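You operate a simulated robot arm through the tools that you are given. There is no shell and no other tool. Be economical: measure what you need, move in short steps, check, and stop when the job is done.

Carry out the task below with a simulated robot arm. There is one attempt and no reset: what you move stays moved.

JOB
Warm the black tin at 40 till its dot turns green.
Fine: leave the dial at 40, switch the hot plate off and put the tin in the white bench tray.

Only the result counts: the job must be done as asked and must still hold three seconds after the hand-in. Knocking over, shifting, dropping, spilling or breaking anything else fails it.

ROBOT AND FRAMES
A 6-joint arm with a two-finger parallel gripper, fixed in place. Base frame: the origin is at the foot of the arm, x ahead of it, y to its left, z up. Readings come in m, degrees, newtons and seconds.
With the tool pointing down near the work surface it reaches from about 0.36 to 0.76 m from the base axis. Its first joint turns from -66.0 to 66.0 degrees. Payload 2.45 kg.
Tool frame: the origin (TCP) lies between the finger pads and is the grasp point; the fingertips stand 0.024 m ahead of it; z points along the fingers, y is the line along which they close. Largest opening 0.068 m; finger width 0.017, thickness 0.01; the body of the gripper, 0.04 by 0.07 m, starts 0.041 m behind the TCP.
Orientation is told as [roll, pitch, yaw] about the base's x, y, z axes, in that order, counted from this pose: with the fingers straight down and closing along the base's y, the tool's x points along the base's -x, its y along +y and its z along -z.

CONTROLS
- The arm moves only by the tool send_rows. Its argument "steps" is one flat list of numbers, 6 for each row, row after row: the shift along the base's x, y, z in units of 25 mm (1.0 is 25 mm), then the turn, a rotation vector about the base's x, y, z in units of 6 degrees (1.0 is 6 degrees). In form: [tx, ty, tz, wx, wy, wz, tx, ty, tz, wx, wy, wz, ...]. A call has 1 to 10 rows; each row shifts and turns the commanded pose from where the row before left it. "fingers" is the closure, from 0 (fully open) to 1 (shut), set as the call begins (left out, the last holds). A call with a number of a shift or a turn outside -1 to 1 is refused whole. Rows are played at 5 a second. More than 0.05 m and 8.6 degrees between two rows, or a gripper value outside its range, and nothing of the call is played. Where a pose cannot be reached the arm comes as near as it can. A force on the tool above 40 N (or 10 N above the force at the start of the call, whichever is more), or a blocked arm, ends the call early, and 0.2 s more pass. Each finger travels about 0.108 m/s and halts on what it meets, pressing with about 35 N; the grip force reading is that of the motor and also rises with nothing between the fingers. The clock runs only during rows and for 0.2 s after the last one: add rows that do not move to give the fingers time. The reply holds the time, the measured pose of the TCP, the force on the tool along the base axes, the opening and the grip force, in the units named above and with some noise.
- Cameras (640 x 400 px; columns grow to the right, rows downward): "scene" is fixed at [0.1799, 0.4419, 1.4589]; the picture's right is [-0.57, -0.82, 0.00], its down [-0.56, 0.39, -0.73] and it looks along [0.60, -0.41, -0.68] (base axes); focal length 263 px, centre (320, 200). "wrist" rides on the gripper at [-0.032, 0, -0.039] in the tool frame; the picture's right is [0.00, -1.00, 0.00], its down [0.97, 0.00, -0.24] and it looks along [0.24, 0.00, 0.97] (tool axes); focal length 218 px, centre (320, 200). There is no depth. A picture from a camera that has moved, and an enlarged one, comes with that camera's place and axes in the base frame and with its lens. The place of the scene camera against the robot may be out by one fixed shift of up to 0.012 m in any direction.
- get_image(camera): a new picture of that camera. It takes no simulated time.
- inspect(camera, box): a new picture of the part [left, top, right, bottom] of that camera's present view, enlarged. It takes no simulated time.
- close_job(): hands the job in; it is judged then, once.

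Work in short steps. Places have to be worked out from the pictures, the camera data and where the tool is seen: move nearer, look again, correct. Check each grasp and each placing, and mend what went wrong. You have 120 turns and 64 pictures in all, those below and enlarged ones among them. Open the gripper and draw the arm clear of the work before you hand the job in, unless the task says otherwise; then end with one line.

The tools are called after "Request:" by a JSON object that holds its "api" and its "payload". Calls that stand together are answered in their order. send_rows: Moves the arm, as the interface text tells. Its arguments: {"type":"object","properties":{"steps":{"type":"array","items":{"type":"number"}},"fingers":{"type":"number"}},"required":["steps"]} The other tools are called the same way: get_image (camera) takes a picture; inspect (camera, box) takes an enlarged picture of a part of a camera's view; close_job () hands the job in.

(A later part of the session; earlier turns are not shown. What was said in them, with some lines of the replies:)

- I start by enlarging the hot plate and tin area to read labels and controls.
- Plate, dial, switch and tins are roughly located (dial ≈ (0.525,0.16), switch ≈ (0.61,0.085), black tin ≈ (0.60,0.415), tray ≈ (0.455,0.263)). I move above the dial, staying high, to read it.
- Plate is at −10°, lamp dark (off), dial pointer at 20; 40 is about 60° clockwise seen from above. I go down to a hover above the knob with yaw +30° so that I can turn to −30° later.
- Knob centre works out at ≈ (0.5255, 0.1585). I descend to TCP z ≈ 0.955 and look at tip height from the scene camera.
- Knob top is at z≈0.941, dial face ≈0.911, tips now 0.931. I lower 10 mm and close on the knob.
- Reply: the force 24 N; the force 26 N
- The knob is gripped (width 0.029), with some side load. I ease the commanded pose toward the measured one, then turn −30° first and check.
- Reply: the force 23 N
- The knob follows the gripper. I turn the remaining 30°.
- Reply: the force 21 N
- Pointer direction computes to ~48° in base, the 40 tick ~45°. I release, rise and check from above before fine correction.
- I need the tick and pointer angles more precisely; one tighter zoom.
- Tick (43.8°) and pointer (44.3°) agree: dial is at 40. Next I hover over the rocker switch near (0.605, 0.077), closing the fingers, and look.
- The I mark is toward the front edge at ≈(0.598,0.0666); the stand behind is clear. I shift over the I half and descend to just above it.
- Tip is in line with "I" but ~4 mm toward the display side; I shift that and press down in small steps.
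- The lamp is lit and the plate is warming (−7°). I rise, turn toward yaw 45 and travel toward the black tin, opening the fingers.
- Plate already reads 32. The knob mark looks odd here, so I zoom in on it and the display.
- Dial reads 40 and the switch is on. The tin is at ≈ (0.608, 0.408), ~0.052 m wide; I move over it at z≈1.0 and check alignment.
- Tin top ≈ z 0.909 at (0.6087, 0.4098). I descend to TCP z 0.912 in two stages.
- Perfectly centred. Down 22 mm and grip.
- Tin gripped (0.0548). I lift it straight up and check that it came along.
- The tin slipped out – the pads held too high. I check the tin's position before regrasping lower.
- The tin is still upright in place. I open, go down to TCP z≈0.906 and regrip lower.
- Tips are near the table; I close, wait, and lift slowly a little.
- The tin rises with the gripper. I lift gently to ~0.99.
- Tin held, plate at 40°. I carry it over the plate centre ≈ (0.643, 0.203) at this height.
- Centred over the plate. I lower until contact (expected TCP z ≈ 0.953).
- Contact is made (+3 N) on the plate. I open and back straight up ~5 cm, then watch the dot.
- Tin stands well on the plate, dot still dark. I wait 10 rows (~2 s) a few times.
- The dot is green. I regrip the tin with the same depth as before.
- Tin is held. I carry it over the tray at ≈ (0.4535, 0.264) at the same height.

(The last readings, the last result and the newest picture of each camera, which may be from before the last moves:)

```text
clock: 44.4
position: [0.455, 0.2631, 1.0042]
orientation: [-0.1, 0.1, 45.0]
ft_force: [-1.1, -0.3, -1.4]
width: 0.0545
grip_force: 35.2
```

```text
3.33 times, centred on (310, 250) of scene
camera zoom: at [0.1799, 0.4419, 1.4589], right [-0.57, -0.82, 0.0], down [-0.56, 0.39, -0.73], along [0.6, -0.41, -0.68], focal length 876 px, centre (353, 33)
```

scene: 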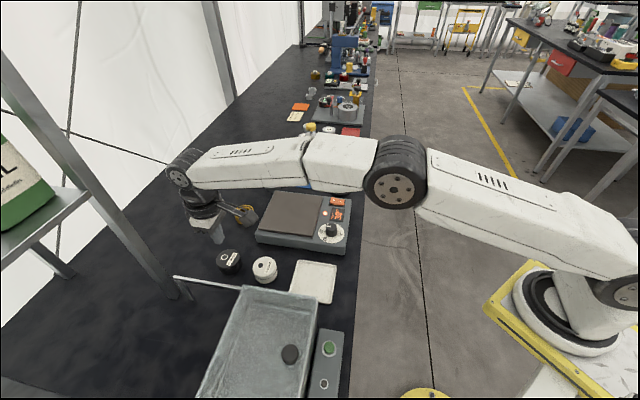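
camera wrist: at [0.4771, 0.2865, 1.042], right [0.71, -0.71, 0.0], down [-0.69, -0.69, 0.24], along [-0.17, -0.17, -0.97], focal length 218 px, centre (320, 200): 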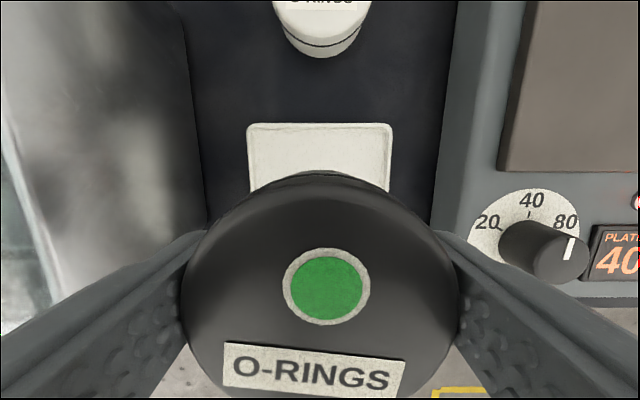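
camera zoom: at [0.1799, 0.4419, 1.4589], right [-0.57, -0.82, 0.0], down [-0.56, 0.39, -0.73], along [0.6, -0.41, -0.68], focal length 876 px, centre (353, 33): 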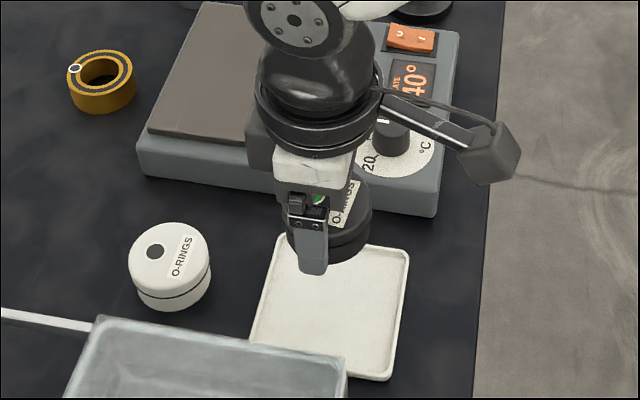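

Tray centre is ≈(0.452,0.261), tank wall is clear by several cm. I shift slightly and lower toward the tray floor, last part in small steps.

Request:
{"api": "send_rows", "payload": {"steps": [-0.1, -0.08, -0.5, 0, 0, 0, 0, 0, -1, 0, 0, 0, 0, 0, -1, 0, 0, 0, 0, 0, -0.7, 0, 0, 0, 0, 0, 0, 0, 0, 0]}}

Request:
{"api": "get_image", "payload": {"camera": "wrist"}}

Request:
{"api": "inspect", "payload": {"camera": "scene", "box": [260, 230, 360, 310]}}

```text
clock: 45.6
position: [0.4515, 0.2619, 0.9258]
orientation: [0.0, 0.0, 45.0]
ft_force: [1.5, -0.6, -0.9]
width: 0.0549
grip_force: 35.2
```

```text
21 pictures are left
camera wrist: at [0.4739, 0.2836, 0.9638], right [0.71, -0.71, 0.0], down [-0.69, -0.69, 0.24], along [-0.17, -0.17, -0.97], focal length 218 px, centre (320, 200)
```

wrist: 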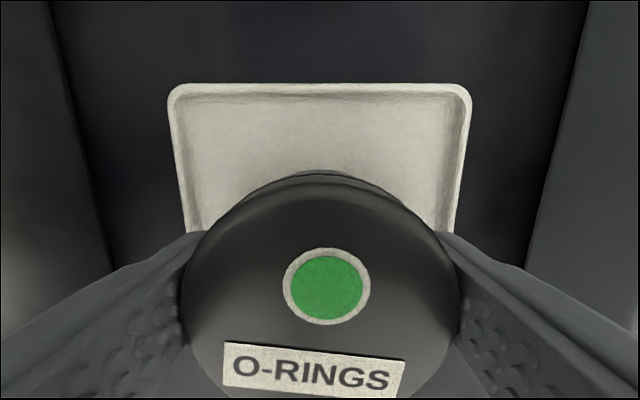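

```text
5.00 times, centred on (310, 270) of scene
camera zoom: at [0.1799, 0.4419, 1.4589], right [-0.57, -0.82, 0.0], down [-0.56, 0.39, -0.73], along [0.6, -0.41, -0.68], focal length 1314 px, centre (370, -150)
```

zoom: 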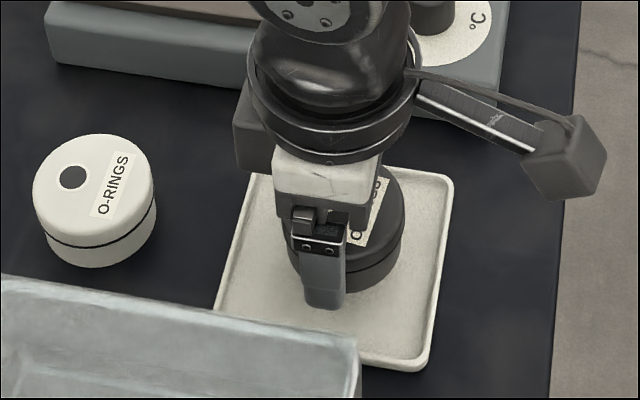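

Centred in the tray. Last centimetre and a half in small steps until contact.

Request:
{"api": "send_rows", "payload": {"steps": [0, 0, -0.2, 0, 0, 0, 0, 0, -0.12, 0, 0, 0, 0, 0, -0.12, 0, 0, 0, 0, 0, -0.08, 0, 0, 0, 0, 0, 0, 0, 0, 0]}}

```text
clock: 46.8
position: [0.4527, 0.2604, 0.9128]
orientation: [0.1, 0.0, 45.0]
ft_force: [-0.4, -0.7, -1.1]
width: 0.0546
grip_force: 34.6
```

Request:
{"api": "send_rows", "payload": {"steps": [0, 0, -0.06, 0, 0, 0, 0, 0, -0.06, 0, 0, 0, 0, 0, 0, 0, 0, 0]}}

```text
clock: 47.6
position: [0.4522, 0.2613, 0.9101]
orientation: [0.0, -0.3, 45.0]
ft_force: [-7.1, -2.2, 26.5]
width: 0.0548
grip_force: 34.5
```

Firm contact on the tray floor. I relieve ~1 mm and open only partially, so the fingers stay inside the rim, then rise.

Request:
{"api": "send_rows", "payload": {"steps": [0, 0, 0.04, 0, 0, 0, 0, 0, 0, 0, 0, 0]}}

Request:
{"api": "send_rows", "payload": {"steps": [0, 0, 0, 0, 0, 0, 0, 0, 0, 0, 0, 0, 0, 0, 0.2, 0, 0, 0, 0, 0, 0.4, 0, 0, 0, 0, 0, 0.8, 0, 0, 0, 0, 0, 1, 0, 0, 0, 0, 0, 1, 0, 0, 0], "fingers": 0.1}}

Request:
{"api": "get_image", "payload": {"camera": "wrist"}}

```text
clock: 48.2
position: [0.4521, 0.261, 0.91]
orientation: [0.0, -0.1, 45.0]
ft_force: [-0.2, -0.7, 18.2]
width: 0.0545
grip_force: 35.4
```

```text
clock: 49.8
position: [0.4529, 0.2599, 0.9942]
orientation: [0.0, 0.1, 44.9]
ft_force: [0.3, 1.4, 0.0]
width: 0.0612
grip_force: 0.0
```

```text
19 pictures are left
camera wrist: at [0.4745, 0.2836, 1.0331], right [0.71, -0.71, 0.0], down [-0.69, -0.69, 0.24], along [-0.17, -0.17, -0.97], focal length 218 px, centre (320, 200)
```

wrist: 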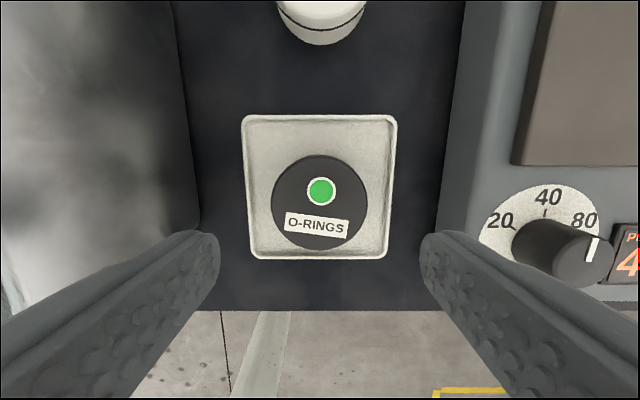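

Tin sits in the tray, dot green. Now I close the fingers and go over the O half of the switch, ≈ (0.6165, 0.0805).

Request:
{"api": "send_rows", "payload": {"steps": [0, 0, 0.8, 0, 0, 0, 0.82, -0.9, 0, 0, 0, 0, 0.82, -0.9, 0, 0, 0, 0, 0.82, -0.9, 0, 0, 0, 0, 0.82, -0.9, 0, 0, 0, 0, 0.82, -0.9, 0, 0, 0, 0, 0.82, -0.9, 0, 0, 0, 0, 0.82, -0.9, 0, 0, 0, 0, 0.82, -0.9, 0, 0, 0, 0, 0, 0, 0, 0, 0, 0], "fingers": 1}}

Request:
{"api": "send_rows", "payload": {"steps": [0, 0, -1, 0, 0, 0, 0, 0, -0.8, 0, 0, 0, 0, 0, 0, 0, 0, 0]}}

Request:
{"api": "get_image", "payload": {"camera": "wrist"}}

Request:
{"api": "inspect", "payload": {"camera": "scene", "box": [280, 160, 380, 240]}}

```text
clock: 52.0
position: [0.6164, 0.0813, 1.013]
orientation: [0.0, -0.1, 45.0]
ft_force: [-0.4, 0.3, 0.2]
width: 0.0
grip_force: 24.1
```

```text
clock: 52.8
position: [0.6155, 0.0813, 0.9691]
orientation: [0.0, 0.1, 45.0]
ft_force: [0.7, -0.7, -0.3]
width: 0.0001
grip_force: 23.7
```

```text
18 pictures are left
camera wrist: at [0.6378, 0.1041, 1.0072], right [0.71, -0.71, 0.0], down [-0.69, -0.69, 0.24], along [-0.17, -0.17, -0.97], focal length 218 px, centre (320, 200)
```

wrist: 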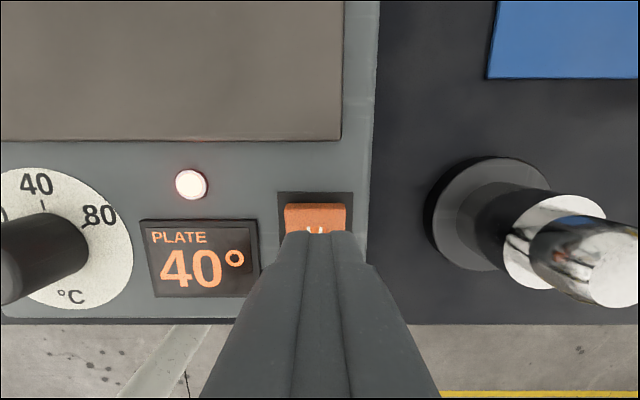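

```text
5.00 times, centred on (330, 200) of scene
camera zoom: at [0.1799, 0.4419, 1.4589], right [-0.57, -0.82, 0.0], down [-0.56, 0.39, -0.73], along [0.6, -0.41, -0.68], focal length 1314 px, centre (270, 200)
```

zoom: 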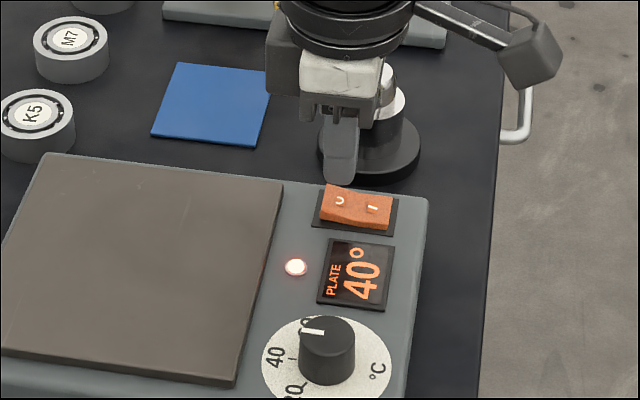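

The tip is over the O half, 7 mm from the pivot; I move 3 mm outward and press to about the same depth as before (0.950).

Request:
{"api": "send_rows", "payload": {"steps": [0.09, 0.09, 0, 0, 0, 0, 0, 0, -0.25, 0, 0, 0, 0, 0, -0.25, 0, 0, 0, 0, 0, -0.2, 0, 0, 0, 0, 0, 0, 0, 0, 0]}}

Request:
{"api": "inspect", "payload": {"camera": "scene", "box": [280, 160, 380, 240]}}

```text
clock: 54.0
position: [0.6172, 0.0828, 0.9526]
orientation: [0.1, 0.0, 45.0]
ft_force: [-0.5, 1.3, 1.0]
width: 0.0
grip_force: 23.9
```

```text
5.00 times, centred on (330, 200) of scene
camera zoom: at [0.1799, 0.4419, 1.4589], right [-0.57, -0.82, 0.0], down [-0.56, 0.39, -0.73], along [0.6, -0.41, -0.68], focal length 1314 px, centre (270, 200)
```

zoom: 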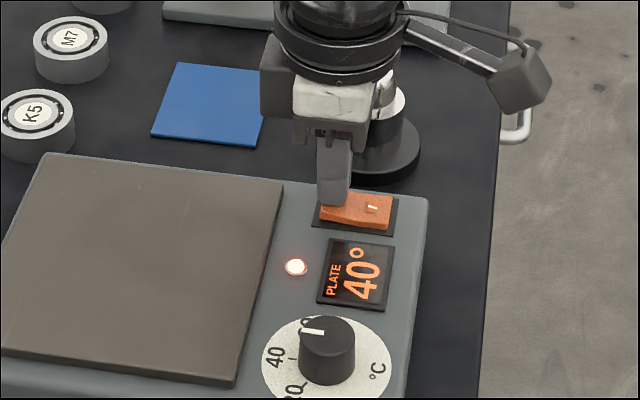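

Lamp still on; force just starting. I press a few mm more.

Request:
{"api": "send_rows", "payload": {"steps": [0, 0, -0.12, 0, 0, 0, 0, 0, -0.12, 0, 0, 0, 0, 0, 0, 0, 0, 0]}}

Request:
{"api": "inspect", "payload": {"camera": "scene", "box": [280, 160, 380, 240]}}

```text
clock: 55.0
position: [0.6178, 0.0832, 0.9499]
orientation: [-0.3, -0.3, 45.0]
ft_force: [-1.1, 0.0, 2.5]
width: 0.0003
grip_force: 23.4
stopped in row 3: the force on the tool passed its limit (the readings are from after the stop); the commanded pose is now the measured one
```

```text
5.00 times, centred on (330, 200) of scene
camera zoom: at [0.1798, 0.4419, 1.4589], right [-0.57, -0.82, 0.0], down [-0.56, 0.39, -0.73], along [0.6, -0.41, -0.68], focal length 1314 px, centre (270, 200)
```

zoom: 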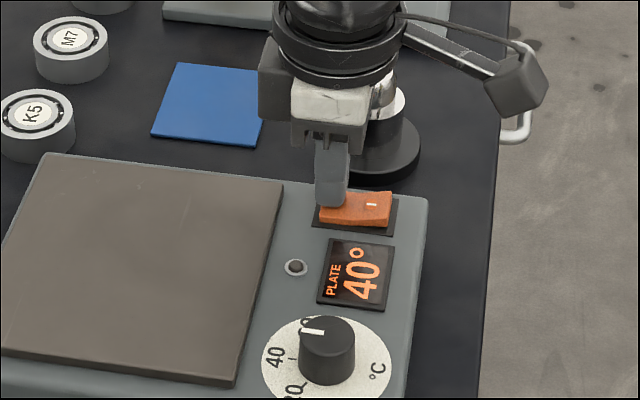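

The lamp is out: switched off. I raise the arm clear, open the gripper and verify everything.

Request:
{"api": "send_rows", "payload": {"steps": [0, 0, 0.6, 0, 0, 0, 0, 0, 1, 0, 0, 0, 0, 0, 1, 0, 0, 0, 0, 0, 1, 0, 0, 0, -0.5, 0, 1, 0, 0, 0, -1, 0, 1, 0, 0, 0, -1, 0, 1, 0, 0, 0, -1, 0, 0.5, 0, 0, 0, -1, 0, 0, 0, 0, 0, 0, 0, 0, 0, 0, 0], "fingers": 0}}

Request:
{"api": "inspect", "payload": {"camera": "scene", "box": [200, 160, 380, 310]}}

Request:
{"api": "get_image", "payload": {"camera": "wrist"}}

```text
clock: 57.2
position: [0.5073, 0.084, 1.1269]
orientation: [-0.2, -0.2, 45.0]
ft_force: [-0.3, 0.1, 0.3]
width: 0.0681
grip_force: 0.1
```

```text
2.67 times, centred on (290, 235) of scene
camera zoom: at [0.1799, 0.4419, 1.4589], right [-0.57, -0.82, 0.0], down [-0.56, 0.39, -0.73], along [0.6, -0.41, -0.68], focal length 701 px, centre (400, 107)
```

zoom: 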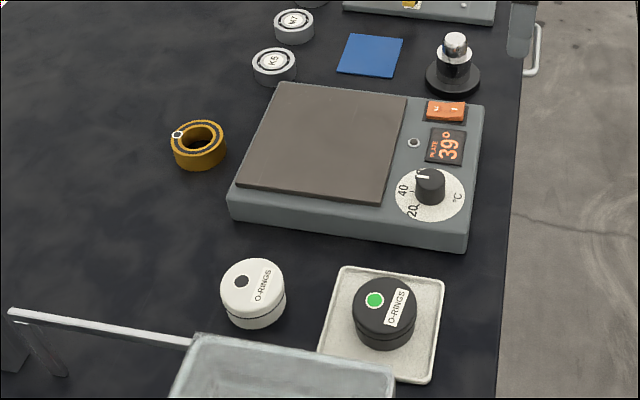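

```text
13 pictures are left
camera wrist: at [0.5294, 0.1068, 1.1651], right [0.71, -0.71, 0.0], down [-0.69, -0.69, 0.24], along [-0.16, -0.17, -0.97], focal length 218 px, centre (320, 200)
```

wrist: 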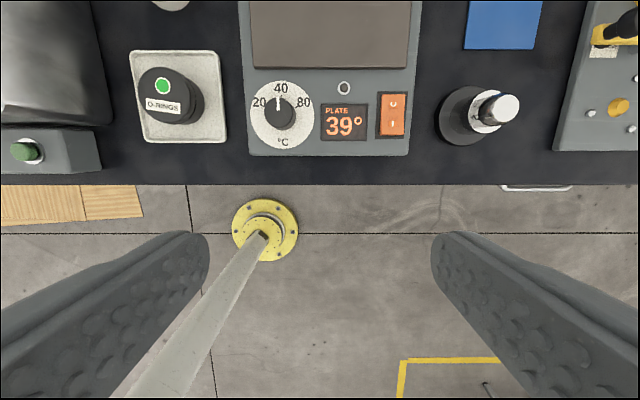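

The lamp is off, the dial is at 40, the plate is cooling (39°), and the tin sits in the tray with a green dot. The arm is clear and open, so I hand the job in.

Request:
{"api": "close_job", "payload": {}}

```text
The job is handed in.
```

The black tin was warmed at 40 until its dot turned green and is now in the white bench tray; the dial is still at 40 and the hot plate is off. My first attempt to lift the tin slipped, but it stayed upright in place and nothing else was disturbed.
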